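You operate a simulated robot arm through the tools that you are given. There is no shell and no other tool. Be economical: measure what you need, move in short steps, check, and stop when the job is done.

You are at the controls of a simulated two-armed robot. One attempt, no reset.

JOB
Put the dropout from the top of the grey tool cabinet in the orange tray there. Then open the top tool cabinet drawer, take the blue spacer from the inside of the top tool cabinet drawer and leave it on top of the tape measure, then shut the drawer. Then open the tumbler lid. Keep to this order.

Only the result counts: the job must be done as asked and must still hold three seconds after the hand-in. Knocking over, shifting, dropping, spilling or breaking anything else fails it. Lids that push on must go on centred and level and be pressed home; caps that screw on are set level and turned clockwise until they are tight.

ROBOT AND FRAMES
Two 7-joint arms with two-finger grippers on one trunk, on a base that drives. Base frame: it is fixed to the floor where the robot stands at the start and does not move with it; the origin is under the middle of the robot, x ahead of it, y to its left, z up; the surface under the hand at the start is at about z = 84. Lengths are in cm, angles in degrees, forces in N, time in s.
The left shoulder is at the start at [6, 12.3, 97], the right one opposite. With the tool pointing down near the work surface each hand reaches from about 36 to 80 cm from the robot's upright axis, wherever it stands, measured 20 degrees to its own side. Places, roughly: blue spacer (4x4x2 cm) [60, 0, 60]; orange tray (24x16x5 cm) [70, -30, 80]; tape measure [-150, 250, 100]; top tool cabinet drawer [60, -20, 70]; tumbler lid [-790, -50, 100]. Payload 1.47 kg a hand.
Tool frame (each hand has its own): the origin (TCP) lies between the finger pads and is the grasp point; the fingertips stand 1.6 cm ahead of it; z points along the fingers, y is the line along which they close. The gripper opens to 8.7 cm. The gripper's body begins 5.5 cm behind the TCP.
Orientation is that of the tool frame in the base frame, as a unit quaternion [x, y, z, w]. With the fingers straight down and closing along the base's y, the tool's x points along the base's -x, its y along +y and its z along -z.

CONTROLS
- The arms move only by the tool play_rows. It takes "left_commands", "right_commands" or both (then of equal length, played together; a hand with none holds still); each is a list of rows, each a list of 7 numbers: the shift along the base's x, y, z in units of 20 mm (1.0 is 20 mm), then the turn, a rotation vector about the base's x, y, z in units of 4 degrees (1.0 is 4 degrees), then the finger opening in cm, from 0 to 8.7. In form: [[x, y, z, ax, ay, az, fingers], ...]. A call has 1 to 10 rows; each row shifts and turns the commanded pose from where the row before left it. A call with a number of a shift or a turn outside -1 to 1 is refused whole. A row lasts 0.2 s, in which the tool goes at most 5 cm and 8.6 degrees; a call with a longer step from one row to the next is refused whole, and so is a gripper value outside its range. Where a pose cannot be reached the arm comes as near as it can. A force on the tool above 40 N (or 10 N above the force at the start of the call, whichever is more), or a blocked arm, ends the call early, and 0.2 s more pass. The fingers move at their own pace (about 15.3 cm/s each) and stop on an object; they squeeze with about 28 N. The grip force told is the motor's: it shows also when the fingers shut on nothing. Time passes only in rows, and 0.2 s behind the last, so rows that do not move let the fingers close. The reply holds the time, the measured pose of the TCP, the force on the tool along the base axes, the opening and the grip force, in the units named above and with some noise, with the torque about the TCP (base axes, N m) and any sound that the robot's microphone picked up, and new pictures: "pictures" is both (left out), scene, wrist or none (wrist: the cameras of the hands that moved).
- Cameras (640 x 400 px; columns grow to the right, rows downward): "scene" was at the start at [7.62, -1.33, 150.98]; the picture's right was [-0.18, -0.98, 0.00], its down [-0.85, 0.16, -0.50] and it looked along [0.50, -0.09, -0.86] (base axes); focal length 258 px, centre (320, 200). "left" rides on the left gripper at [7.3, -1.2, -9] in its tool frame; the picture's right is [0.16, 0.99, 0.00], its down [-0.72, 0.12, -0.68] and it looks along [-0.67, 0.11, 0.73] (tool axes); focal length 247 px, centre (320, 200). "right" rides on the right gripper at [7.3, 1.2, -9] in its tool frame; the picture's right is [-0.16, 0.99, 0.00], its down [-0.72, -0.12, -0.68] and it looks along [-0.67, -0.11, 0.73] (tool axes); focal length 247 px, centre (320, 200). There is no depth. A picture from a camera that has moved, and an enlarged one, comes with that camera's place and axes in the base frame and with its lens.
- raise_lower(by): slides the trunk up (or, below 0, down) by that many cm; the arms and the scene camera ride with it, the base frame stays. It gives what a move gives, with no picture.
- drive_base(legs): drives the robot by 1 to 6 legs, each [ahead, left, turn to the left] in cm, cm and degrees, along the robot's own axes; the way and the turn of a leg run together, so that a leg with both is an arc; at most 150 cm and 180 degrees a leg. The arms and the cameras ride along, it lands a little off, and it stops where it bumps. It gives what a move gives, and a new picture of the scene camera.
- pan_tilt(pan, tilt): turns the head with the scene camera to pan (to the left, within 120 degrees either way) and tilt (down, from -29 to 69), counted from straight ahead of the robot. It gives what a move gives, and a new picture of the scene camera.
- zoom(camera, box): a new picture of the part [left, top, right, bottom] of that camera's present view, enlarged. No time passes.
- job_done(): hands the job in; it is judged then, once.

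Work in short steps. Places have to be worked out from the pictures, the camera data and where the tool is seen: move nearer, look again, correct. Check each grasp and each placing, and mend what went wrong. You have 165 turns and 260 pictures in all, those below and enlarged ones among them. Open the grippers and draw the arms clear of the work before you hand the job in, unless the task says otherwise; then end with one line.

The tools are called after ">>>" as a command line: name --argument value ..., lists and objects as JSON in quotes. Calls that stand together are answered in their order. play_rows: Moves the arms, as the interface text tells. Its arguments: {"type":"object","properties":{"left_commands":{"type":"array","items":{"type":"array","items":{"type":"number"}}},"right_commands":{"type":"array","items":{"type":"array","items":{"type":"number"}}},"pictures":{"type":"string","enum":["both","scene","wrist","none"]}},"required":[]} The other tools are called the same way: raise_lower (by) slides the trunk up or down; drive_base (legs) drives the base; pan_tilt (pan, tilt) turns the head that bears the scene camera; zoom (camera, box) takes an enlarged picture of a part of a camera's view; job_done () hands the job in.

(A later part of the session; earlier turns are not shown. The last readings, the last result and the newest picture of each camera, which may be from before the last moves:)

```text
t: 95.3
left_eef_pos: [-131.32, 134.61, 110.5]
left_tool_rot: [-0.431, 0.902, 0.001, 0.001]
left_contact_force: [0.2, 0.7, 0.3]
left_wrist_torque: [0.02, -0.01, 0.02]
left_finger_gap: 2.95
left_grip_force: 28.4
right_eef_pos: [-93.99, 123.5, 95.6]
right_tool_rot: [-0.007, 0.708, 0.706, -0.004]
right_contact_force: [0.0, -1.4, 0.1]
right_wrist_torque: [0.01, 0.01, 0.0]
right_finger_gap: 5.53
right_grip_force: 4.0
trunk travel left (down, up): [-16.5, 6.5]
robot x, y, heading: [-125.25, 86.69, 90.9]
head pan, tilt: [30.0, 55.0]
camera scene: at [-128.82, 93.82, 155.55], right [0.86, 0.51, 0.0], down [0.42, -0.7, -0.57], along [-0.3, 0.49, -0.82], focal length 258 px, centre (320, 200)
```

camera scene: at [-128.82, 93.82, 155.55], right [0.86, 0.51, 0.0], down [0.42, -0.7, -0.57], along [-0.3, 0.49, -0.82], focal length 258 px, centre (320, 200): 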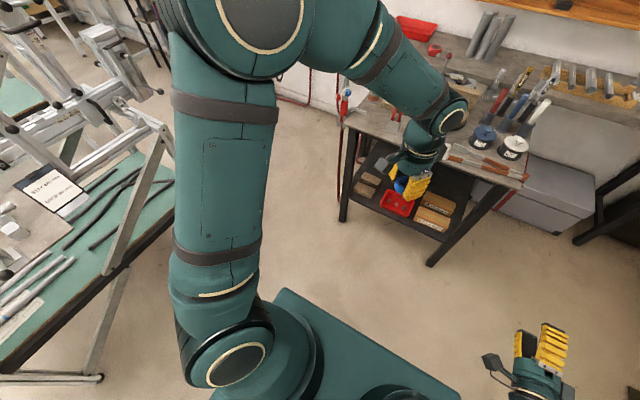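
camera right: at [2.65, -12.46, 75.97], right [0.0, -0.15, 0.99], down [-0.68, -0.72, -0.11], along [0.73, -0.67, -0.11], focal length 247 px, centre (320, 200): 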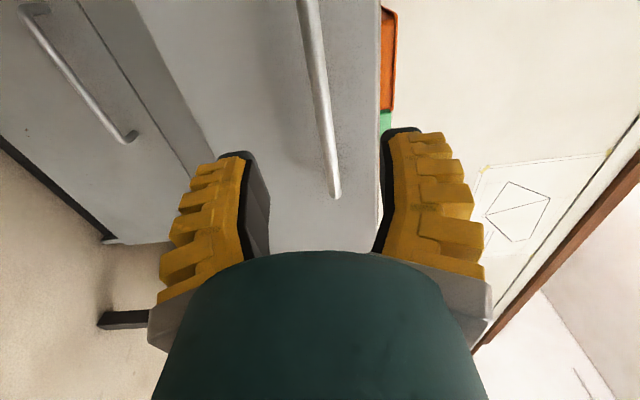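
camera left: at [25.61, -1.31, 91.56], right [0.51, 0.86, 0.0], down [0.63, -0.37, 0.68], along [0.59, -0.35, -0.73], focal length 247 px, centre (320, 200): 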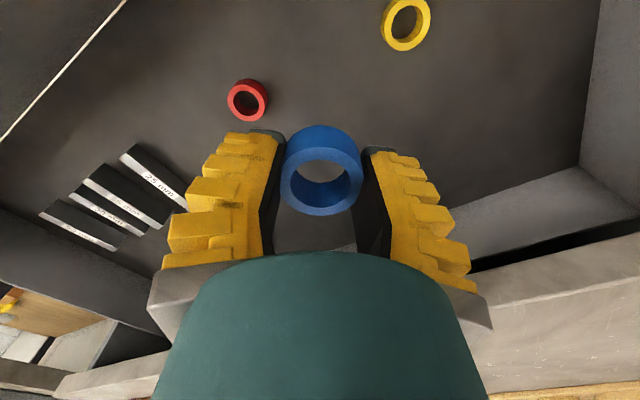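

I turn to heading ≈39° and crab left to the mouth of the gap, then check.

>>> drive_base --legs '[[0, 0, -52], [-9, 50, 0]]'

>>> pan_tilt --pan 90 --tilt 60

```text
t: 102.5
left_eef_pos: [-128.76, 154.06, 110.5]
left_tool_rot: [0.012, 1.0, 0.0, 0.0]
left_contact_force: [0.3, 0.7, -0.7]
left_wrist_torque: [0.0, 0.0, 0.01]
left_finger_gap: 2.98
left_grip_force: 27.9
right_eef_pos: [-114.75, 117.67, 95.64]
right_tool_rot: [0.305, 0.639, 0.635, 0.309]
right_contact_force: [0.9, 0.6, -0.3]
right_wrist_torque: [-0.01, 0.03, 0.0]
right_finger_gap: 5.53
right_grip_force: 3.4
trunk travel left (down, up): [-16.5, 6.5]
robot x, y, heading: [-162.91, 119.76, 38.8]
head pan, tilt: [30.0, 55.0]
camera scene: at [-159.54, 127.13, 155.55], right [0.93, -0.36, 0.0], down [-0.3, -0.76, -0.57], along [0.21, 0.53, -0.82], focal length 258 px, centre (320, 200)
```

scene: 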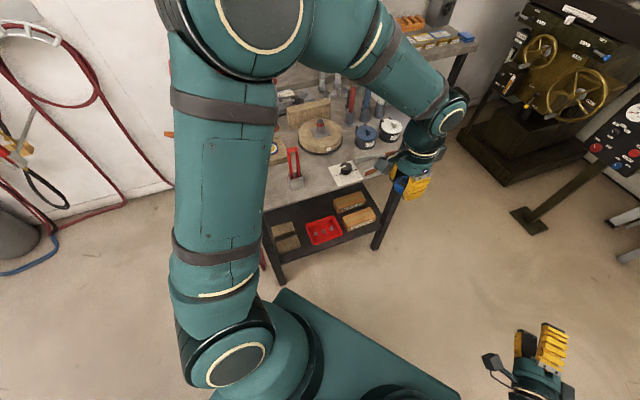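

```text
t: 103.8
left_eef_pos: [-128.8, 154.1, 110.59]
left_tool_rot: [0.012, 1.0, 0.0, 0.001]
left_contact_force: [0.3, 0.2, 0.5]
left_wrist_torque: [0.01, 0.01, -0.02]
left_finger_gap: 2.99
left_grip_force: 27.9
right_eef_pos: [-114.62, 117.72, 95.7]
right_tool_rot: [0.305, 0.638, 0.636, 0.309]
right_contact_force: [-0.1, -0.2, 0.6]
right_wrist_torque: [0.0, 0.01, 0.01]
right_finger_gap: 5.55
right_grip_force: 3.7
trunk travel left (down, up): [-16.5, 6.5]
robot x, y, heading: [-162.96, 119.8, 38.9]
head pan, tilt: [90.0, 60.0]
camera scene: at [-166.3, 125.6, 154.95], right [0.78, 0.62, 0.0], down [0.54, -0.68, -0.5], along [-0.31, 0.39, -0.87], focal length 258 px, centre (320, 200)
```

scene: 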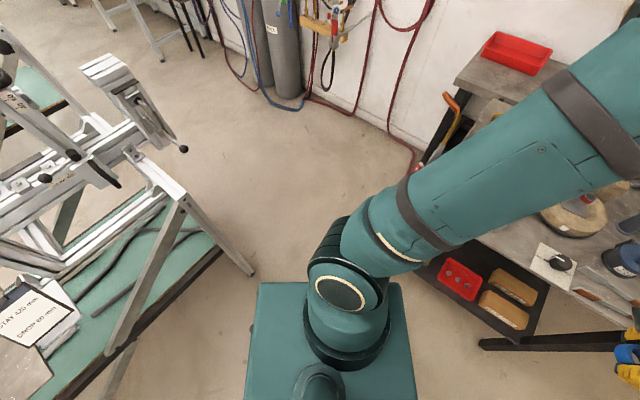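

Base stays within about ±31–35 cm, leaving about 7–9 cm on each side. I crab left through the gap in one leg and check.

>>> drive_base --legs '[[-1, 55, 0]]'

```text
t: 109.2
left_eef_pos: [-163.44, 196.44, 110.55]
left_tool_rot: [0.017, 1.0, 0.0, 0.001]
left_contact_force: [-0.2, -0.4, 0.0]
left_wrist_torque: [0.0, 0.0, 0.0]
left_finger_gap: 2.95
left_grip_force: 28.0
right_eef_pos: [-149.84, 159.84, 95.71]
right_tool_rot: [0.309, 0.637, 0.634, 0.312]
right_contact_force: [-0.2, 0.4, 0.5]
right_wrist_torque: [0.0, 0.0, 0.0]
right_finger_gap: 5.55
right_grip_force: 4.0
trunk travel left (down, up): [-16.5, 6.5]
robot x, y, heading: [-198.14, 162.65, 38.5]
head pan, tilt: [90.0, 60.0]
camera scene: at [-201.39, 168.34, 154.95], right [0.79, 0.62, 0.0], down [0.53, -0.68, -0.5], along [-0.31, 0.39, -0.87], focal length 258 px, centre (320, 200)
```

scene: 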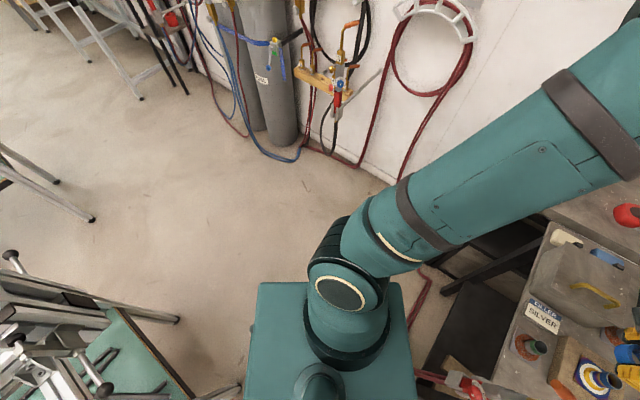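

Through cleanly. I continue left a bit, turn to heading 0, and shift to about (-212, 207).

>>> drive_base --legs '[[0, 27, 0], [0, 0, -38.5]]'

>>> pan_tilt --pan 20 --tilt 50

```text
t: 114.0
left_eef_pos: [-166.64, 188.33, 110.57]
left_tool_rot: [0.349, 0.937, -0.001, 0.001]
left_contact_force: [0.2, 0.5, -0.6]
left_wrist_torque: [-0.01, -0.01, -0.01]
left_finger_gap: 2.99
left_grip_force: 28.5
right_eef_pos: [-178.96, 151.35, 95.64]
right_tool_rot: [0.503, 0.497, 0.494, 0.506]
right_contact_force: [0.0, 0.3, -0.9]
right_wrist_torque: [0.01, 0.01, -0.02]
right_finger_gap: 5.54
right_grip_force: 3.5
trunk travel left (down, up): [-16.5, 6.5]
robot x, y, heading: [-214.68, 183.71, -0.8]
head pan, tilt: [90.0, 60.0]
camera scene: at [-213.67, 190.31, 154.95], right [1.0, -0.01, 0.0], down [-0.01, -0.87, -0.5], along [0.01, 0.5, -0.87], focal length 258 px, centre (320, 200)
```

scene: 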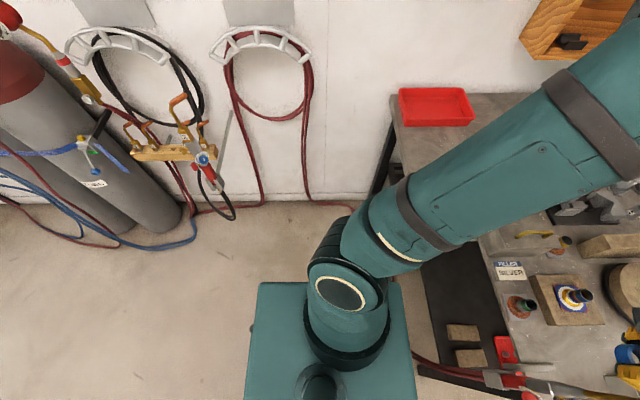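

```text
t: 115.4
left_eef_pos: [-166.62, 188.48, 110.73]
left_tool_rot: [0.35, 0.937, 0.0, 0.0]
left_contact_force: [0.6, 0.1, -1.0]
left_wrist_torque: [0.01, 0.0, 0.0]
left_finger_gap: 2.98
left_grip_force: 28.1
right_eef_pos: [-179.03, 151.53, 95.67]
right_tool_rot: [0.502, 0.499, 0.494, 0.505]
right_contact_force: [0.2, -0.5, -0.2]
right_wrist_torque: [0.0, 0.0, -0.03]
right_finger_gap: 5.5
right_grip_force: 4.3
trunk travel left (down, up): [-16.5, 6.5]
robot x, y, heading: [-214.4, 183.69, -0.6]
head pan, tilt: [20.0, 50.0]
camera scene: at [-206.48, 186.21, 156.2], right [0.33, -0.94, 0.0], down [-0.72, -0.25, -0.64], along [0.61, 0.21, -0.77], focal length 258 px, centre (320, 200)
```

scene: 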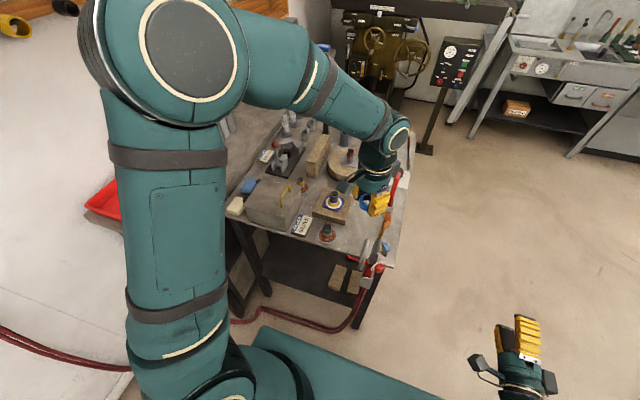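

The floor hose runs at x≈-170, clear of my base front. I shift left 24 and ahead 2 cm.

>>> drive_base --legs '[[2, 25, 0.7]]'

>>> pan_tilt --pan 60 --tilt 45

```text
t: 118.2
left_eef_pos: [-164.51, 213.69, 110.52]
left_tool_rot: [0.341, 0.94, 0.0, 0.001]
left_contact_force: [0.2, 0.0, -1.0]
left_wrist_torque: [-0.03, 0.0, 0.0]
left_finger_gap: 2.98
left_grip_force: 28.0
right_eef_pos: [-176.29, 176.63, 95.68]
right_tool_rot: [0.499, 0.502, 0.498, 0.501]
right_contact_force: [-1.3, -0.5, -0.3]
right_wrist_torque: [-0.02, 0.0, 0.0]
right_finger_gap: 5.53
right_grip_force: 4.2
trunk travel left (down, up): [-16.5, 6.5]
robot x, y, heading: [-212.66, 208.5, 0.0]
head pan, tilt: [20.0, 50.0]
camera scene: at [-204.29, 210.99, 156.2], right [0.34, -0.94, 0.0], down [-0.72, -0.26, -0.64], along [0.6, 0.22, -0.77], focal length 258 px, centre (320, 200)
```

scene: 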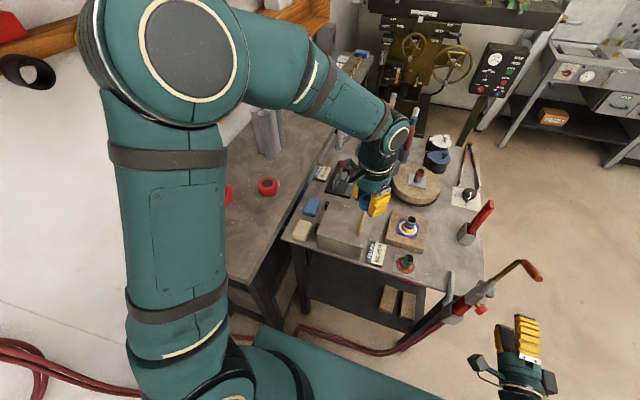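

```text
t: 119.2
left_eef_pos: [-164.55, 213.83, 110.56]
left_tool_rot: [0.342, 0.94, 0.0, 0.001]
left_contact_force: [-0.5, -0.9, -0.8]
left_wrist_torque: [0.01, 0.05, -0.02]
left_finger_gap: 2.96
left_grip_force: 27.6
right_eef_pos: [-176.2, 176.55, 95.61]
right_tool_rot: [0.499, 0.502, 0.497, 0.502]
right_contact_force: [-0.3, 0.2, 0.0]
right_wrist_torque: [-0.02, 0.01, 0.02]
right_finger_gap: 5.53
right_grip_force: 3.5
trunk travel left (down, up): [-16.5, 6.5]
robot x, y, heading: [-212.5, 208.43, 0.0]
head pan, tilt: [60.0, 45.0]
camera scene: at [-207.46, 215.35, 156.9], right [0.87, -0.5, 0.0], down [-0.35, -0.61, -0.71], along [0.35, 0.61, -0.71], focal length 258 px, centre (320, 200)
```

scene: 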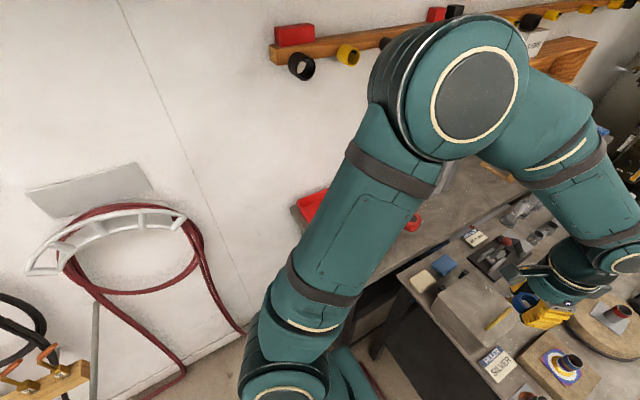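

The tape lies around (-152, 247). I bring the left hand closer at height and look with the wrist camera.

>>> play_rows --left_commands '[[0.2, 1, 0.1, 0, 0, 0, 0], [0.2, 1, 0.1, 0, 0, 0, 0], [0.2, 1, 0.1, 0, 0, 0, 0], [0.2, 1, 0.1, 0, 0, 0, 0], [0.2, 1, 0.1, 0, 0, 0, 0], [0.2, 1, 0.1, 0, 0, 0, 0], [0.2, 1, 0.1, 0, 0, 0, 0], [0.2, 1, 0.1, 0, 0, 0, 0], [0.2, 1, 0.1, 0, 0, 0, 0]]' --pictures "wrist"

>>> pan_tilt --pan 20 --tilt 50

```text
t: 121.2
left_eef_pos: [-160.9, 231.84, 112.37]
left_tool_rot: [0.341, 0.94, 0.001, 0.0]
left_contact_force: [0.4, -0.5, -0.4]
left_wrist_torque: [-0.01, -0.02, -0.03]
left_finger_gap: 2.98
left_grip_force: 28.4
right_eef_pos: [-176.27, 176.55, 95.63]
right_tool_rot: [0.499, 0.502, 0.497, 0.501]
right_contact_force: [0.2, 1.1, 0.4]
right_wrist_torque: [-0.03, -0.05, -0.02]
right_finger_gap: 5.54
right_grip_force: 3.6
trunk travel left (down, up): [-16.5, 6.5]
robot x, y, heading: [-212.5, 208.43, -0.0]
head pan, tilt: [60.0, 45.0]
camera left: at [-167.32, 235.57, 121.24], right [0.51, 0.86, 0.0], down [0.63, -0.38, 0.68], along [0.58, -0.35, -0.73], focal length 247 px, centre (320, 200)
```

left: 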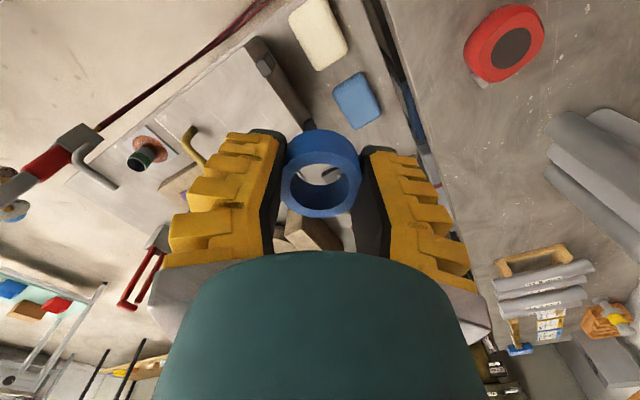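

```text
t: 122.3
left_eef_pos: [-160.95, 231.77, 112.34]
left_tool_rot: [0.341, 0.94, -0.001, 0.0]
left_contact_force: [0.9, -0.1, -0.5]
left_wrist_torque: [0.01, -0.01, 0.01]
left_finger_gap: 3.01
left_grip_force: 28.0
right_eef_pos: [-176.31, 176.62, 95.67]
right_tool_rot: [0.499, 0.502, 0.498, 0.501]
right_contact_force: [-0.6, 0.1, 0.0]
right_wrist_torque: [0.03, 0.06, 0.01]
right_finger_gap: 5.53
right_grip_force: 4.1
trunk travel left (down, up): [-16.5, 6.5]
robot x, y, heading: [-212.52, 208.12, -0.3]
head pan, tilt: [20.0, 50.0]
camera scene: at [-204.29, 210.96, 156.21], right [0.34, -0.94, 0.0], down [-0.72, -0.26, -0.64], along [0.6, 0.22, -0.77], focal length 258 px, centre (320, 200)
```

scene: 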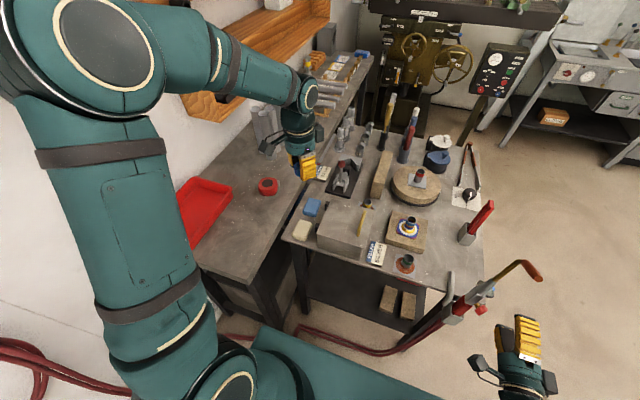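

>>> zoom --camera "scene" --box '[220, 150, 316, 210]'

>>> play_rows --left_commands '[[0.3, 0.8, 0, 0, 0, 0, 0], [0.3, 0.8, 0, 0, 0, 0, 0], [0.3, 0.8, 0, 0, 0, 0, 0], [0.3, 0.8, 0, 0, 0, 0, 0], [0.3, 0.8, 0, 0, 0, 0, 0], [0.3, 0.8, 0, 0, 0, 0, 0], [0.3, 0.8, 0, 0, 0, 0, 0], [0.3, 0.8, 0, 0, 0, 0, 0], [0.3, 0.8, 0, 0, 0, 0, 0]]' --pictures "wrist"

```text
6.67 times, centred on (268, 180) of scene
camera zoom: at [-204.29, 210.96, 156.21], right [0.34, -0.94, 0.0], down [-0.72, -0.26, -0.64], along [0.6, 0.22, -0.77], focal length 1722 px, centre (667, 333)
```

zoom: 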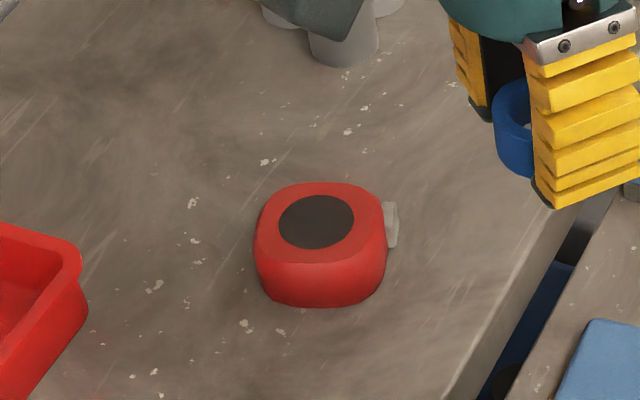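

```text
t: 124.3
left_eef_pos: [-155.78, 246.11, 112.22]
left_tool_rot: [0.341, 0.94, -0.001, 0.001]
left_contact_force: [0.3, -0.5, -0.6]
left_wrist_torque: [-0.03, 0.02, 0.0]
left_finger_gap: 2.98
left_grip_force: 28.7
right_eef_pos: [-176.24, 176.49, 95.6]
right_tool_rot: [0.499, 0.502, 0.498, 0.501]
right_contact_force: [-0.3, 0.0, 0.3]
right_wrist_torque: [0.02, 0.0, -0.02]
right_finger_gap: 5.52
right_grip_force: 4.0
trunk travel left (down, up): [-16.5, 6.5]
robot x, y, heading: [-212.61, 208.58, -0.0]
head pan, tilt: [20.0, 50.0]
camera left: at [-162.0, 249.87, 121.27], right [0.51, 0.86, 0.0], down [0.63, -0.37, 0.68], along [0.58, -0.35, -0.73], focal length 247 px, centre (320, 200)
```

left: 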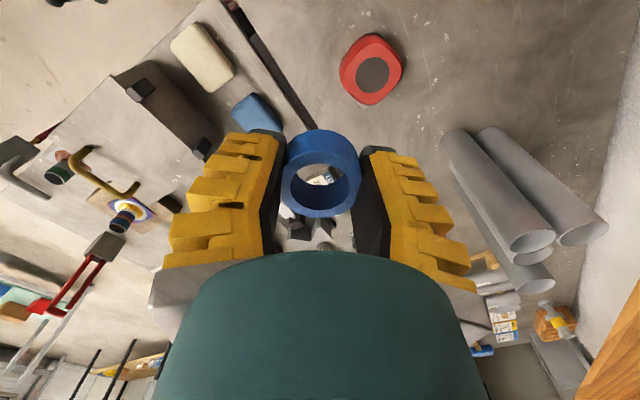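

Triangulated: tape's flat top centre at (-150.9, 250.6), z≈89.2, with a flat black disc. The ring is centred on the TCP. I move above it and down to z≈97.

>>> play_rows --left_commands '[[0.8, 0.75, 0, 0, 0, 0, 0], [0.8, 0.75, 0, 0, 0, 0, 0], [0.85, 0.75, 0, 0, 0, 0, 0], [0, 0, -1, 0, 0, 0, 0], [0, 0, -1, 0, 0, 0, 0], [0, 0, -1, 0, 0, 0, 0], [0, 0, -1, 0, 0, 0, 0], [0, 0, -1, 0, 0, 0, 0], [0, 0, -1, 0, 0, 0, 0], [0, 0, -1, 0, 0, 0, 0]]' --pictures "both"

```text
t: 126.5
left_eef_pos: [-150.4, 250.96, 98.26]
left_tool_rot: [0.342, 0.94, 0.0, -0.001]
left_contact_force: [0.6, -1.3, -1.5]
left_wrist_torque: [0.05, -0.02, 0.01]
left_finger_gap: 2.97
left_grip_force: 27.9
right_eef_pos: [-176.16, 176.57, 95.79]
right_tool_rot: [0.499, 0.502, 0.498, 0.502]
right_contact_force: [0.4, -0.5, -0.6]
right_wrist_torque: [0.0, 0.0, 0.01]
right_finger_gap: 5.55
right_grip_force: 3.8
trunk travel left (down, up): [-16.5, 6.5]
robot x, y, heading: [-212.69, 208.24, 0.2]
head pan, tilt: [20.0, 50.0]
camera scene: at [-204.26, 210.97, 156.2], right [0.34, -0.94, 0.0], down [-0.72, -0.26, -0.64], along [0.6, 0.22, -0.77], focal length 258 px, centre (320, 200)
camera left: at [-156.82, 254.6, 107.17], right [0.51, 0.86, 0.0], down [0.63, -0.38, 0.68], along [0.58, -0.35, -0.73], focal length 247 px, centre (320, 200)
```

scene: 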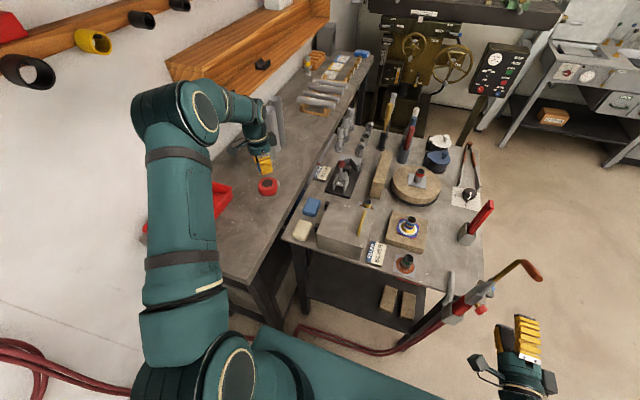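
left: 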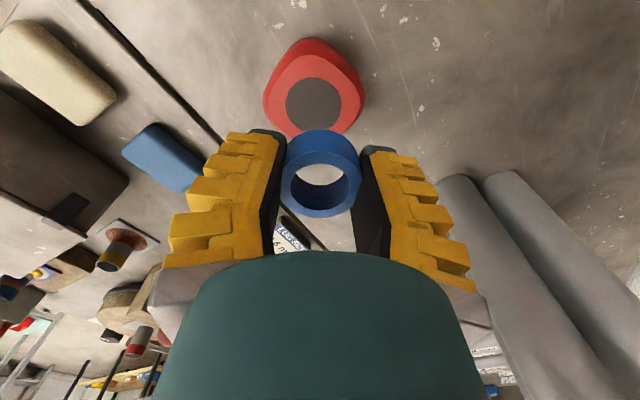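

Disc centre from this view: (-151.1, 250.6). I correct by -0.6/-0.4 cm and lower to just above contact.

>>> play_rows --left_commands '[[-0.3, -0.18, -0.6, 0, 0, 0, 0], [0, 0, -0.8, 0, 0, 0, 0], [0, 0, -0.8, 0, 0, 0, 0], [0, 0, -0.7, 0, 0, 0, 0], [0, 0, -0.3, 0, 0, 0, 0]]' --pictures "both"

```text
t: 127.7
left_eef_pos: [-151.11, 250.33, 92.05]
left_tool_rot: [0.341, 0.94, 0.001, -0.001]
left_contact_force: [0.5, -0.3, -0.6]
left_wrist_torque: [-0.01, 0.02, -0.01]
left_finger_gap: 2.97
left_grip_force: 28.0
right_eef_pos: [-176.26, 176.55, 95.71]
right_tool_rot: [0.498, 0.502, 0.498, 0.502]
right_contact_force: [-0.1, 0.3, -0.1]
right_wrist_torque: [0.03, -0.02, 0.02]
right_finger_gap: 5.55
right_grip_force: 3.5
trunk travel left (down, up): [-16.5, 6.5]
robot x, y, heading: [-212.73, 208.55, 0.1]
head pan, tilt: [20.0, 50.0]
camera scene: at [-204.29, 210.95, 156.21], right [0.34, -0.94, 0.0], down [-0.72, -0.26, -0.64], along [0.6, 0.22, -0.77], focal length 258 px, centre (320, 200)
camera left: at [-157.44, 254.07, 100.92], right [0.51, 0.86, 0.0], down [0.63, -0.38, 0.68], along [0.58, -0.35, -0.73], focal length 247 px, centre (320, 200)
```

scene: 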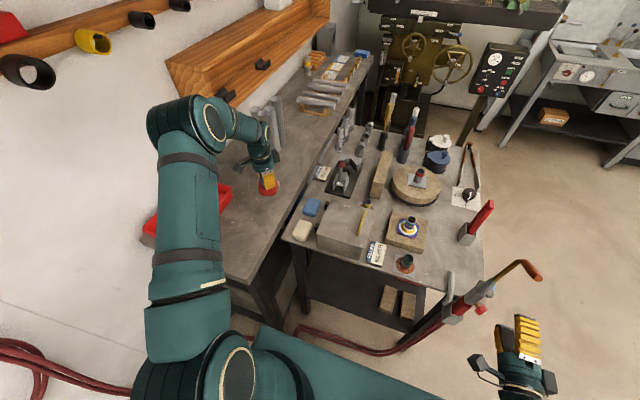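
left: 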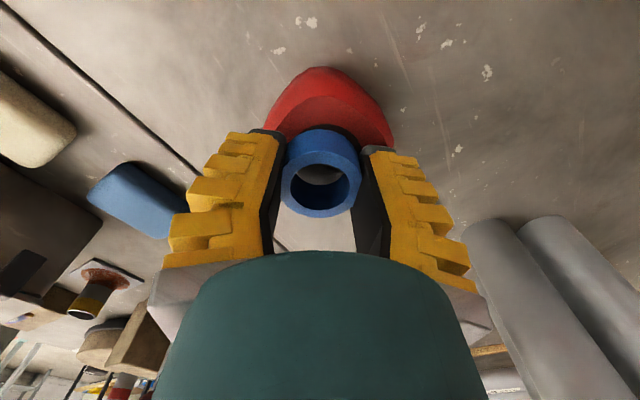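

Alignment looks right. I lower slowly until contact.

>>> play_rows --left_commands '[[0, 0.05, -0.2, 0, 0, 0, 0], [0, 0, -0.15, 0, 0, 0, 0], [0, 0, -0.1, 0, 0, 0, 0]]' --pictures "none"

```text
t: 128.5
left_eef_pos: [-151.08, 250.46, 91.41]
left_tool_rot: [0.341, 0.94, 0.001, 0.001]
left_contact_force: [-2.3, 3.0, 12.4]
left_wrist_torque: [0.15, 0.22, 0.02]
left_finger_gap: 2.97
left_grip_force: 27.8
right_eef_pos: [-176.22, 176.58, 95.69]
right_tool_rot: [0.499, 0.502, 0.498, 0.502]
right_contact_force: [0.1, 0.1, 1.0]
right_wrist_torque: [0.03, 0.0, 0.04]
right_finger_gap: 5.55
right_grip_force: 4.0
trunk travel left (down, up): [-16.5, 6.5]
robot x, y, heading: [-212.4, 208.46, 0.2]
head pan, tilt: [20.0, 50.0]
```

Contact with about 12 N. I ease off slightly, open in small steps and lift clear.

>>> play_rows --left_commands '[[0, 0, 0.08, 0, 0, 0, 0], [0, 0, 0, 0, 0, 0, 3.2], [0, 0, 0, 0, 0, 0, 4], [0, 0, 0, 0, 0, 0, 5], [0, 0, 0.2, 0, 0, 0, 5.5], [0, 0, 0.5, 0, 0, 0, 5.5], [0, 0, 0.8, 0, 0, 0, 5.5], [0, 0, 1, 0, 0, 0, 5.5], [0, 0, 1, 0, 0, 0, 5.5]]' --pictures "both"

```text
t: 130.5
left_eef_pos: [-151.29, 250.43, 98.29]
left_tool_rot: [0.341, 0.94, 0.0, 0.0]
left_contact_force: [0.5, 0.3, 0.0]
left_wrist_torque: [0.0, 0.01, 0.01]
left_finger_gap: 5.99
left_grip_force: 3.9
right_eef_pos: [-176.15, 176.58, 95.71]
right_tool_rot: [0.498, 0.502, 0.498, 0.502]
right_contact_force: [-0.1, 0.4, -0.2]
right_wrist_torque: [-0.02, -0.02, -0.04]
right_finger_gap: 5.52
right_grip_force: 3.8
trunk travel left (down, up): [-16.5, 6.5]
robot x, y, heading: [-212.69, 208.48, 0.0]
head pan, tilt: [20.0, 50.0]
camera scene: at [-204.33, 210.93, 156.21], right [0.34, -0.94, 0.0], down [-0.72, -0.26, -0.64], along [0.6, 0.22, -0.77], focal length 258 px, centre (320, 200)
camera left: at [-157.51, 254.23, 107.23], right [0.51, 0.86, 0.0], down [0.63, -0.38, 0.68], along [0.59, -0.35, -0.73], focal length 247 px, centre (320, 200)
```

scene: 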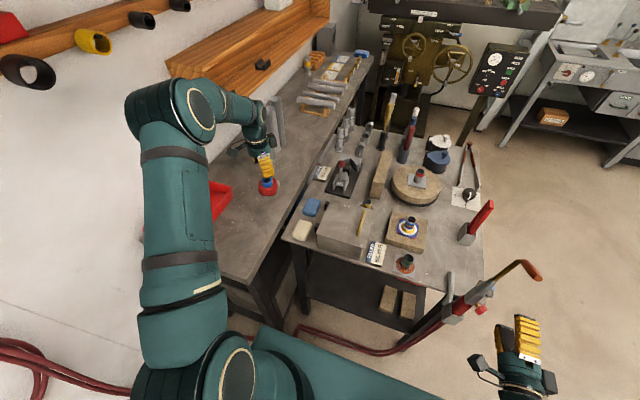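
left: 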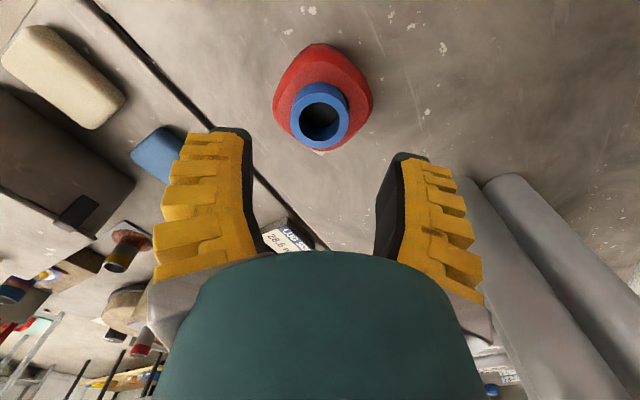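

The ring rests on the tape. I raise and withdraw the arm along the way it came, then check with the scene camera.

>>> play_rows --left_commands '[[0, 0, 1, 0, 0, 0, 5.5], [0, 0, 1, 0, 0, 0, 5.5], [0, 0, 1, 0, 0, 0, 5.5], [0, 0, 1, 0, 0, 0, 5.5], [0, 0, 1, 0, 0, 0, 5.5], [0, 0, 1, 0, 0, 0, 5.5], [0, 0, 1, 0, 0, 0, 5.5], [0, -1, 0, 0, 0, 0, 5.5], [-0.4, -1, 0, 0, 0, 0, 5.5], [-0.4, -1, 0, 0, 0, 0, 5.5]]' --pictures "none"

>>> play_rows --left_commands '[[-0.5, -1, 0, 0, 0, 0, 5.5], [-0.5, -1, 0, 0, 0, 0, 5.5], [-0.5, -1, 0, 0, 0, 0, 5.5], [-0.5, -1, 0, 0, 0, 0, 5.5], [-0.5, -1, 0, 0, 0, 0, 5.5], [-0.5, -1, 0, 0, 0, 0, 5.5], [-0.5, -1, 0, 0, 0, 0, 5.5], [-0.5, -1, 0, 0, 0, 0, 5.5], [-0.5, -1, 0, 0, 0, 0, 5.5], [-0.5, -1, 0, 0, 0, 0, 5.5]]' --pictures "none"

>>> zoom --camera "scene" --box '[200, 130, 344, 220]'

```text
t: 132.7
left_eef_pos: [-152.62, 244.53, 112.5]
left_tool_rot: [0.342, 0.94, 0.0, 0.0]
left_contact_force: [-0.3, 0.5, -0.1]
left_wrist_torque: [0.02, 0.05, 0.02]
left_finger_gap: 6.02
left_grip_force: 3.4
right_eef_pos: [-176.26, 176.54, 95.58]
right_tool_rot: [0.499, 0.502, 0.498, 0.502]
right_contact_force: [0.8, 0.4, 0.5]
right_wrist_torque: [0.01, 0.0, -0.02]
right_finger_gap: 5.54
right_grip_force: 3.7
trunk travel left (down, up): [-16.5, 6.5]
robot x, y, heading: [-212.75, 208.57, 0.0]
head pan, tilt: [20.0, 50.0]
```

```text
t: 134.9
left_eef_pos: [-162.8, 224.35, 112.32]
left_tool_rot: [0.341, 0.94, -0.001, 0.001]
left_contact_force: [-0.1, -0.2, -0.3]
left_wrist_torque: [0.02, -0.03, 0.0]
left_finger_gap: 6.04
left_grip_force: 3.9
right_eef_pos: [-176.17, 176.53, 95.66]
right_tool_rot: [0.499, 0.502, 0.497, 0.502]
right_contact_force: [-0.3, -0.2, 0.0]
right_wrist_torque: [-0.02, 0.02, -0.01]
right_finger_gap: 5.52
right_grip_force: 3.9
trunk travel left (down, up): [-16.5, 6.5]
robot x, y, heading: [-212.63, 208.3, 0.1]
head pan, tilt: [20.0, 50.0]
```

```text
4.44 times, centred on (272, 175) of scene
camera zoom: at [-204.31, 210.91, 156.21], right [0.34, -0.94, 0.0], down [-0.72, -0.26, -0.64], along [0.6, 0.22, -0.77], focal length 1148 px, centre (533, 311)
```

zoom: 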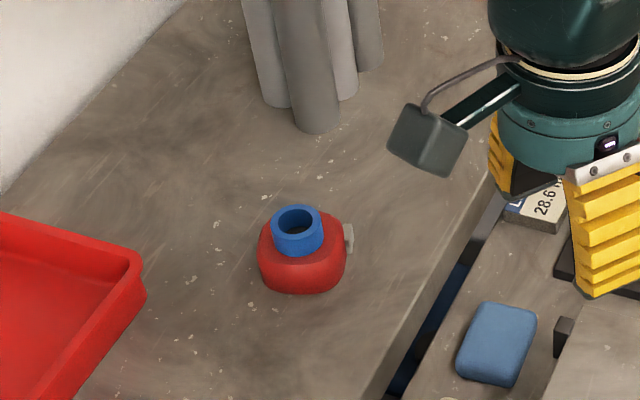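

The spacer sits level on the tape measure. I put the left arm back in its travel pose and retrace the way out.

>>> play_rows --left_commands '[[-0.2, -1, 0, 0, 0, 0, 5.5], [-0.2, -1, 0, 0, 0, 0, 5.5], [-0.2, -1, 0, 0, 0, 0, 5.5], [-0.2, -1, 0, 0, 0, 0, 5.5], [-0.1, -1, 0, 0, 0, 0, 5.5]]' --pictures "none"

>>> drive_base --legs '[[-2, -24.5, 0], [0, 0, 38.5]]'

```text
t: 136.1
left_eef_pos: [-164.53, 214.4, 112.1]
left_tool_rot: [0.342, 0.94, 0.0, 0.0]
left_contact_force: [0.4, 0.1, 0.7]
left_wrist_torque: [0.03, 0.02, 0.01]
left_finger_gap: 6.0
left_grip_force: 3.2
right_eef_pos: [-176.17, 176.58, 95.51]
right_tool_rot: [0.499, 0.502, 0.498, 0.501]
right_contact_force: [-0.3, 0.5, -0.9]
right_wrist_torque: [0.01, 0.02, -0.01]
right_finger_gap: 5.53
right_grip_force: 3.8
trunk travel left (down, up): [-16.5, 6.5]
robot x, y, heading: [-212.76, 208.68, 0.0]
head pan, tilt: [20.0, 50.0]
```

```text
t: 140.6
left_eef_pos: [-180.65, 218.89, 112.05]
left_tool_rot: [0.012, 1.0, 0.0, 0.001]
left_contact_force: [0.1, -0.8, -0.4]
left_wrist_torque: [0.02, -0.01, 0.01]
left_finger_gap: 5.98
left_grip_force: 3.3
right_eef_pos: [-166.33, 182.21, 95.63]
right_tool_rot: [0.306, 0.639, 0.635, 0.309]
right_contact_force: [-0.2, 0.0, 0.4]
right_wrist_torque: [0.0, -0.01, 0.01]
right_finger_gap: 5.55
right_grip_force: 3.9
trunk travel left (down, up): [-16.5, 6.5]
robot x, y, heading: [-214.61, 184.31, 38.4]
head pan, tilt: [20.0, 50.0]
camera scene: at [-209.74, 191.34, 156.2], right [0.85, -0.52, 0.0], down [-0.4, -0.65, -0.64], along [0.33, 0.55, -0.77], focal length 258 px, centre (320, 200)
```

scene: 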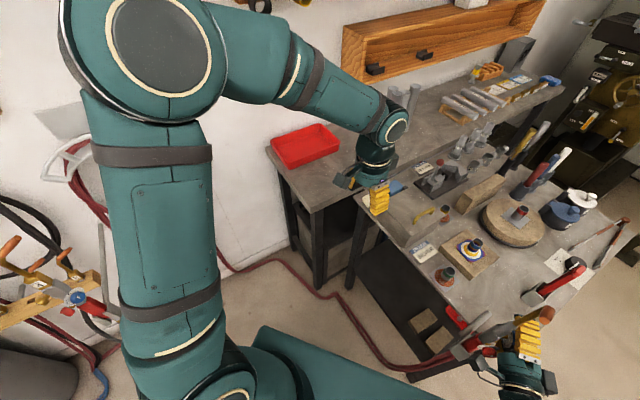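

Back at the same spot as on the way in; I retrace through the gap to the right.

>>> drive_base --legs '[[0, -27, 0], [1, -55, 0]]'

```text
t: 148.6
left_eef_pos: [-128.41, 155.19, 112.1]
left_tool_rot: [0.007, 1.0, 0.0, 0.0]
left_contact_force: [-0.5, -0.5, -0.2]
left_wrist_torque: [-0.02, 0.06, 0.01]
left_finger_gap: 6.04
left_grip_force: 3.5
right_eef_pos: [-113.74, 118.42, 95.62]
right_tool_rot: [0.303, 0.639, 0.636, 0.307]
right_contact_force: [0.5, -0.8, -0.5]
right_wrist_torque: [-0.01, 0.02, 0.02]
right_finger_gap: 5.54
right_grip_force: 4.0
trunk travel left (down, up): [-16.5, 6.5]
robot x, y, heading: [-161.85, 120.32, 39.0]
head pan, tilt: [20.0, 50.0]
camera scene: at [-157.23, 127.39, 156.21], right [0.86, -0.51, 0.0], down [-0.39, -0.66, -0.64], along [0.33, 0.55, -0.77], focal length 258 px, centre (320, 200)
```

scene: 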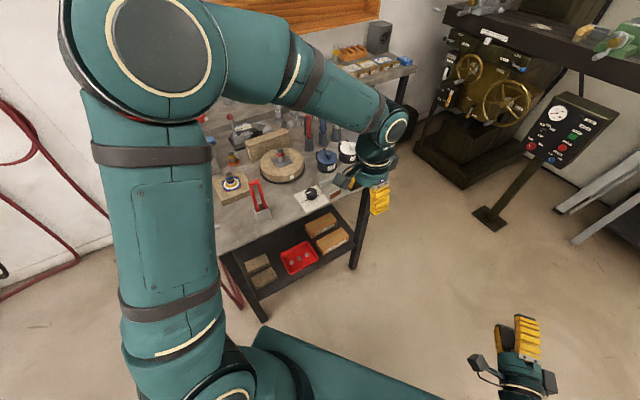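

I drive back to the drawer: crab right, then turn to heading 0.

>>> drive_base --legs '[[5, -100, 0], [0, -57, 0], [0, 0, -39]]'

>>> pan_tilt --pan -20 --tilt 45

```text
t: 164.6
left_eef_pos: [-11.11, 8.1, 112.01]
left_tool_rot: [0.338, 0.941, -0.001, 0.0]
left_contact_force: [0.2, -0.3, -0.8]
left_wrist_torque: [0.0, -0.01, 0.02]
left_finger_gap: 5.99
left_grip_force: 3.4
right_eef_pos: [-22.62, -29.91, 95.7]
right_tool_rot: [0.498, 0.503, 0.499, 0.5]
right_contact_force: [0.4, -0.4, -0.2]
right_wrist_torque: [0.02, -0.01, 0.01]
right_finger_gap: 5.54
right_grip_force: 3.3
trunk travel left (down, up): [-16.5, 6.5]
robot x, y, heading: [-59.06, 2.14, 0.6]
head pan, tilt: [20.0, 50.0]
camera scene: at [-50.9, 4.33, 156.21], right [0.35, -0.94, 0.0], down [-0.72, -0.27, -0.64], along [0.6, 0.22, -0.77], focal length 258 px, centre (320, 200)
```

scene: 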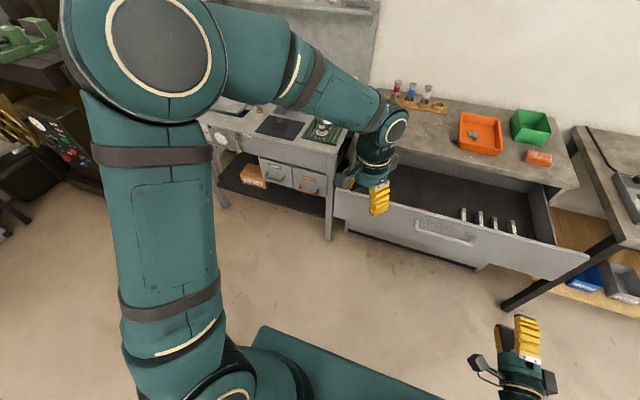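

```text
t: 165.6
left_eef_pos: [-11.06, 8.12, 111.96]
left_tool_rot: [0.338, 0.941, 0.0, 0.001]
left_contact_force: [0.0, 0.1, 0.5]
left_wrist_torque: [-0.04, 0.01, 0.01]
left_finger_gap: 5.99
left_grip_force: 3.2
right_eef_pos: [-22.44, -29.77, 95.67]
right_tool_rot: [0.497, 0.504, 0.499, 0.5]
right_contact_force: [-0.2, -0.6, 0.2]
right_wrist_torque: [0.0, -0.01, -0.02]
right_finger_gap: 5.53
right_grip_force: 3.7
trunk travel left (down, up): [-16.5, 6.5]
robot x, y, heading: [-59.36, 1.85, 0.5]
head pan, tilt: [-20.0, 45.0]
camera scene: at [-50.45, -1.05, 156.9], right [-0.33, -0.94, 0.0], down [-0.67, 0.24, -0.71], along [0.67, -0.24, -0.71], focal length 258 px, centre (320, 200)
```

scene: 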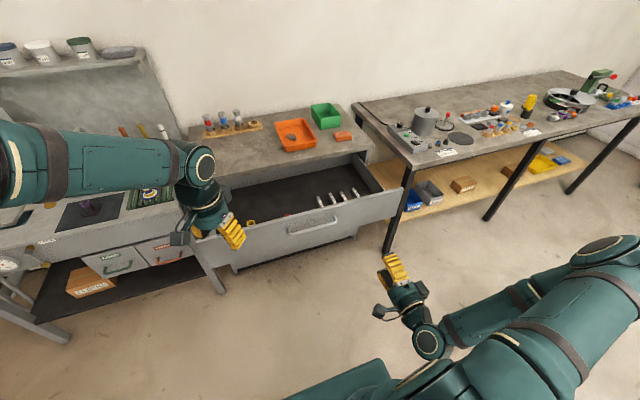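

I drive up to x≈-37 and then lower the right hand with closed fingers to push the drawer face at z≈70, y≈-20.

>>> drive_base --legs '[[20, -2, -0.5]]'

>>> play_rows --right_commands '[[0, 0.5, -1, 0, 0, 0, 0], [0, 0.5, -1, 0, 0, 0, 0], [0, 0.5, -1, 0, 0, 0, 0], [0, 0.5, -1, 0, 0, 0, 0], [0, 0.5, -1, 0, 0, 0, 0], [0, 0.5, -1, 0, 0, 0, 0], [0, 0.5, -1, 0, 0, 0, 0], [0, 0.5, -1, 0, 0, 0, 0], [0, 0.5, -1, 0, 0, 0, 0], [0, 0.5, -1, 0, 0, 0, 0]]' --pictures "both"

```text
t: 167.2
left_eef_pos: [8.62, 5.58, 111.96]
left_tool_rot: [0.344, 0.939, 0.0, 0.0]
left_contact_force: [-0.5, -0.6, -0.2]
left_wrist_torque: [0.0, 0.02, 0.02]
left_finger_gap: 5.98
left_grip_force: 3.6
right_eef_pos: [-3.32, -32.14, 95.58]
right_tool_rot: [0.501, 0.5, 0.496, 0.503]
right_contact_force: [0.4, 0.2, 0.0]
right_wrist_torque: [0.0, -0.01, -0.02]
right_finger_gap: 5.52
right_grip_force: 3.6
trunk travel left (down, up): [-16.5, 6.5]
robot x, y, heading: [-39.57, -0.28, 0.2]
head pan, tilt: [-20.0, 45.0]
camera scene: at [-30.73, -3.11, 156.89], right [-0.35, -0.94, 0.0], down [-0.66, 0.24, -0.71], along [0.66, -0.24, -0.71], focal length 258 px, centre (320, 200)
```

scene: 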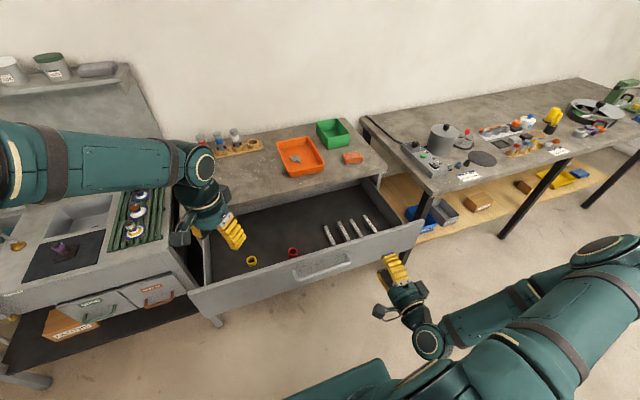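

```text
t: 169.4
left_eef_pos: [8.45, 5.54, 112.0]
left_tool_rot: [0.344, 0.939, 0.0, 0.0]
left_contact_force: [0.1, -0.4, 0.1]
left_wrist_torque: [0.01, 0.01, -0.02]
left_finger_gap: 6.0
left_grip_force: 3.3
right_eef_pos: [-3.23, -22.38, 75.52]
right_tool_rot: [0.501, 0.501, 0.495, 0.503]
right_contact_force: [-0.4, 0.3, -0.1]
right_wrist_torque: [-0.02, 0.02, 0.01]
right_finger_gap: 0.0
right_grip_force: 28.1
trunk travel left (down, up): [-16.5, 6.5]
robot x, y, heading: [-39.79, -0.37, 0.3]
head pan, tilt: [-20.0, 45.0]
camera scene: at [-30.84, -3.08, 156.9], right [-0.35, -0.94, 0.0], down [-0.66, 0.24, -0.71], along [0.66, -0.24, -0.71], focal length 258 px, centre (320, 200)
camera right: at [-12.12, -14.91, 76.57], right [0.0, -0.15, 0.99], down [-0.69, -0.72, -0.11], along [0.73, -0.68, -0.1], focal length 247 px, centre (320, 200)
```

scene: 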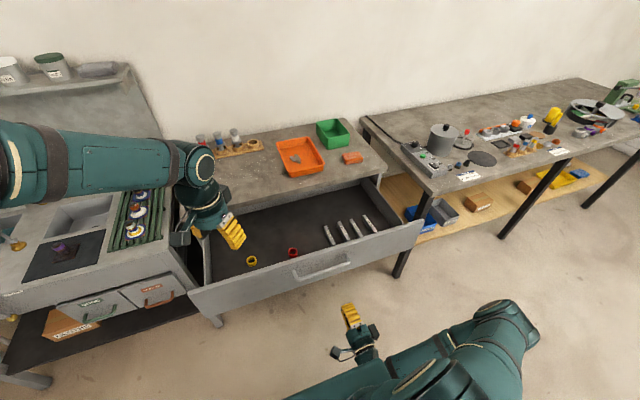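
right: 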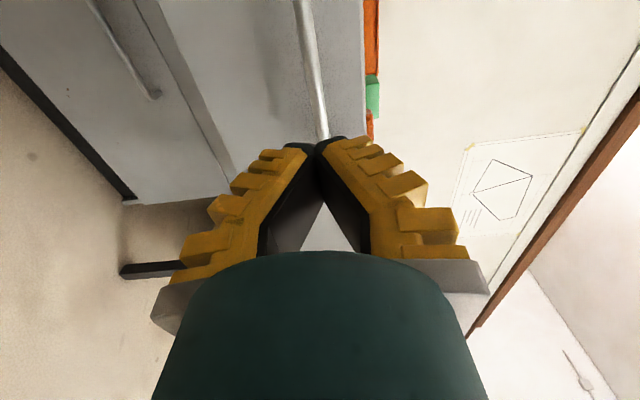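

I lower to z≈70 and advance to touch the drawer face.

>>> play_rows --right_commands '[[0, 0.5, -1, 0, 0, 0, 0], [0, 0.5, -1, 0, 0, 0, 0], [0, 0, -0.8, 0, 0, 0, 0], [1, 0, 0, 0, 0, 0, 0], [1, 0, 0, 0, 0, 0, 0], [1, 0, 0, 0, 0, 0, 0], [1, 0, 0, 0, 0, 0, 0], [1, 0, 0, 0, 0, 0, 0], [1, 0, 0, 0, 0, 0, 0], [1, 0, 0, 0, 0, 0, 0]]' --pictures "wrist"

```text
t: 171.6
left_eef_pos: [8.72, 5.63, 111.97]
left_tool_rot: [0.343, 0.939, -0.001, 0.0]
left_contact_force: [-0.2, -0.1, 0.5]
left_wrist_torque: [-0.03, 0.0, -0.03]
left_finger_gap: 6.01
left_grip_force: 3.8
right_eef_pos: [10.53, -20.32, 70.02]
right_tool_rot: [0.5, 0.501, 0.496, 0.503]
right_contact_force: [0.2, 0.2, -0.7]
right_wrist_torque: [0.0, -0.02, 0.0]
right_finger_gap: 0.0
right_grip_force: 27.8
trunk travel left (down, up): [-16.5, 6.5]
robot x, y, heading: [-39.62, -0.08, -0.2]
head pan, tilt: [-20.0, 45.0]
camera right: at [1.68, -12.82, 71.2], right [0.0, -0.15, 0.99], down [-0.69, -0.72, -0.11], along [0.73, -0.68, -0.1], focal length 247 px, centre (320, 200)
```

right: 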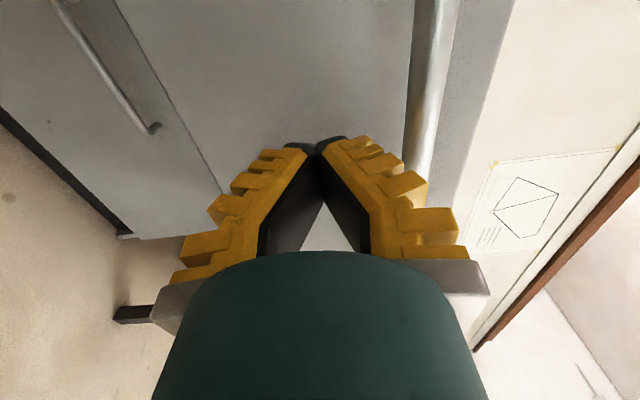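

The bar is close to the upper finger, so I drop 2 cm more and then push.

>>> play_rows --right_commands '[[0, 0, -1, 0, 0, 0, 0], [0.6, 0, 0, 0, 0, 0, 0], [0.6, 0, 0, 0, 0, 0, 0], [0.6, 0, 0, 0, 0, 0, 0], [0.6, 0, 0, 0, 0, 0, 0], [0.6, 0, 0, 0, 0, 0, 0], [0.6, 0, 0, 0, 0, 0, 0], [0.6, 0, 0, 0, 0, 0, 0], [0.6, 0, 0, 0, 0, 0, 0], [0.6, 0, 0, 0, 0, 0, 0]]' --pictures "wrist"

```text
t: 173.8
left_eef_pos: [8.71, 5.72, 111.95]
left_tool_rot: [0.344, 0.939, 0.0, 0.0]
left_contact_force: [0.3, -0.5, -0.5]
left_wrist_torque: [-0.04, -0.05, 0.0]
left_finger_gap: 6.01
left_grip_force: 3.5
right_eef_pos: [21.56, -20.23, 68.05]
right_tool_rot: [0.5, 0.501, 0.496, 0.503]
right_contact_force: [0.6, 0.1, -0.5]
right_wrist_torque: [0.0, -0.02, -0.03]
right_finger_gap: 0.01
right_grip_force: 28.7
trunk travel left (down, up): [-16.5, 6.5]
robot x, y, heading: [-39.51, 0.13, -0.1]
head pan, tilt: [-20.0, 45.0]
camera right: at [12.54, -12.77, 69.06], right [0.0, -0.15, 0.99], down [-0.69, -0.72, -0.11], along [0.73, -0.68, -0.1], focal length 247 px, centre (320, 200)
```

right: 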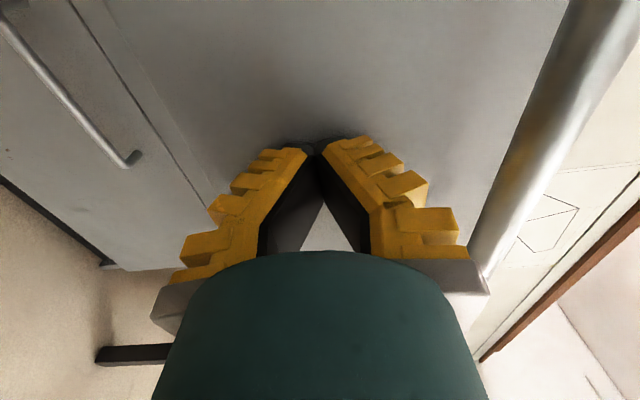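

The fingertips are pushing the face. I keep pushing.

>>> play_rows --right_commands '[[0.6, 0, 0, 0, 0, 0, 0], [0.7, 0, 0, 0, 0, 0, 0], [0.7, 0, 0, 0, 0, 0, 0], [0.7, 0, 0, 0, 0, 0, 0], [0.7, 0, 0, 0, 0, 0, 0], [0.7, 0, 0, 0, 0, 0, 0], [0.7, 0, 0, 0, 0, 0, 0], [0.7, 0, 0, 0, 0, 0, 0], [0.7, 0, 0, 0, 0, 0, 0], [0.7, 0, 0, 0, 0, 0, 0]]' --pictures "both"

```text
t: 176.0
left_eef_pos: [8.62, 5.63, 111.97]
left_tool_rot: [0.344, 0.939, 0.0, 0.0]
left_contact_force: [-0.1, 0.7, 1.1]
left_wrist_torque: [-0.05, 0.0, 0.02]
left_finger_gap: 5.99
left_grip_force: 3.8
right_eef_pos: [35.2, -20.12, 67.99]
right_tool_rot: [0.501, 0.501, 0.495, 0.503]
right_contact_force: [0.1, -0.1, 0.1]
right_wrist_torque: [-0.04, 0.0, -0.02]
right_finger_gap: 0.0
right_grip_force: 27.7
trunk travel left (down, up): [-16.5, 6.5]
robot x, y, heading: [-39.84, -0.44, -0.5]
head pan, tilt: [-20.0, 45.0]
camera scene: at [-30.82, -3.07, 156.89], right [-0.35, -0.94, 0.0], down [-0.66, 0.24, -0.71], along [0.66, -0.24, -0.71], focal length 258 px, centre (320, 200)
camera right: at [26.27, -12.62, 69.01], right [0.0, -0.15, 0.99], down [-0.69, -0.72, -0.11], along [0.73, -0.68, -0.1], focal length 247 px, centre (320, 200)
```

scene: 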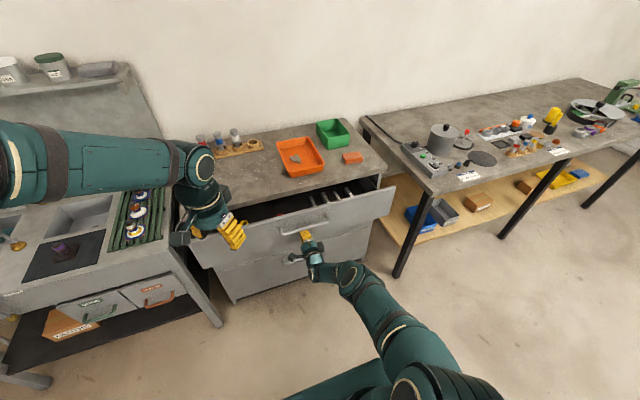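
right: 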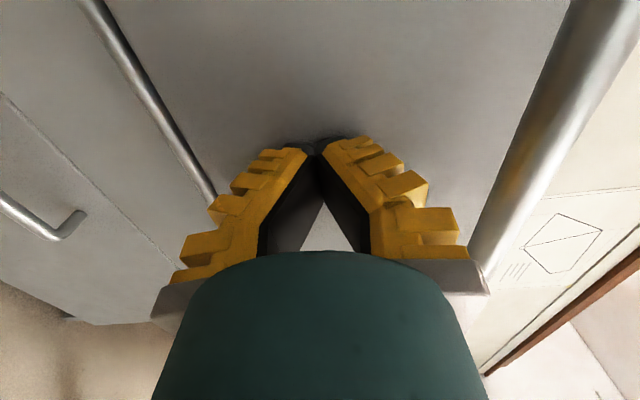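

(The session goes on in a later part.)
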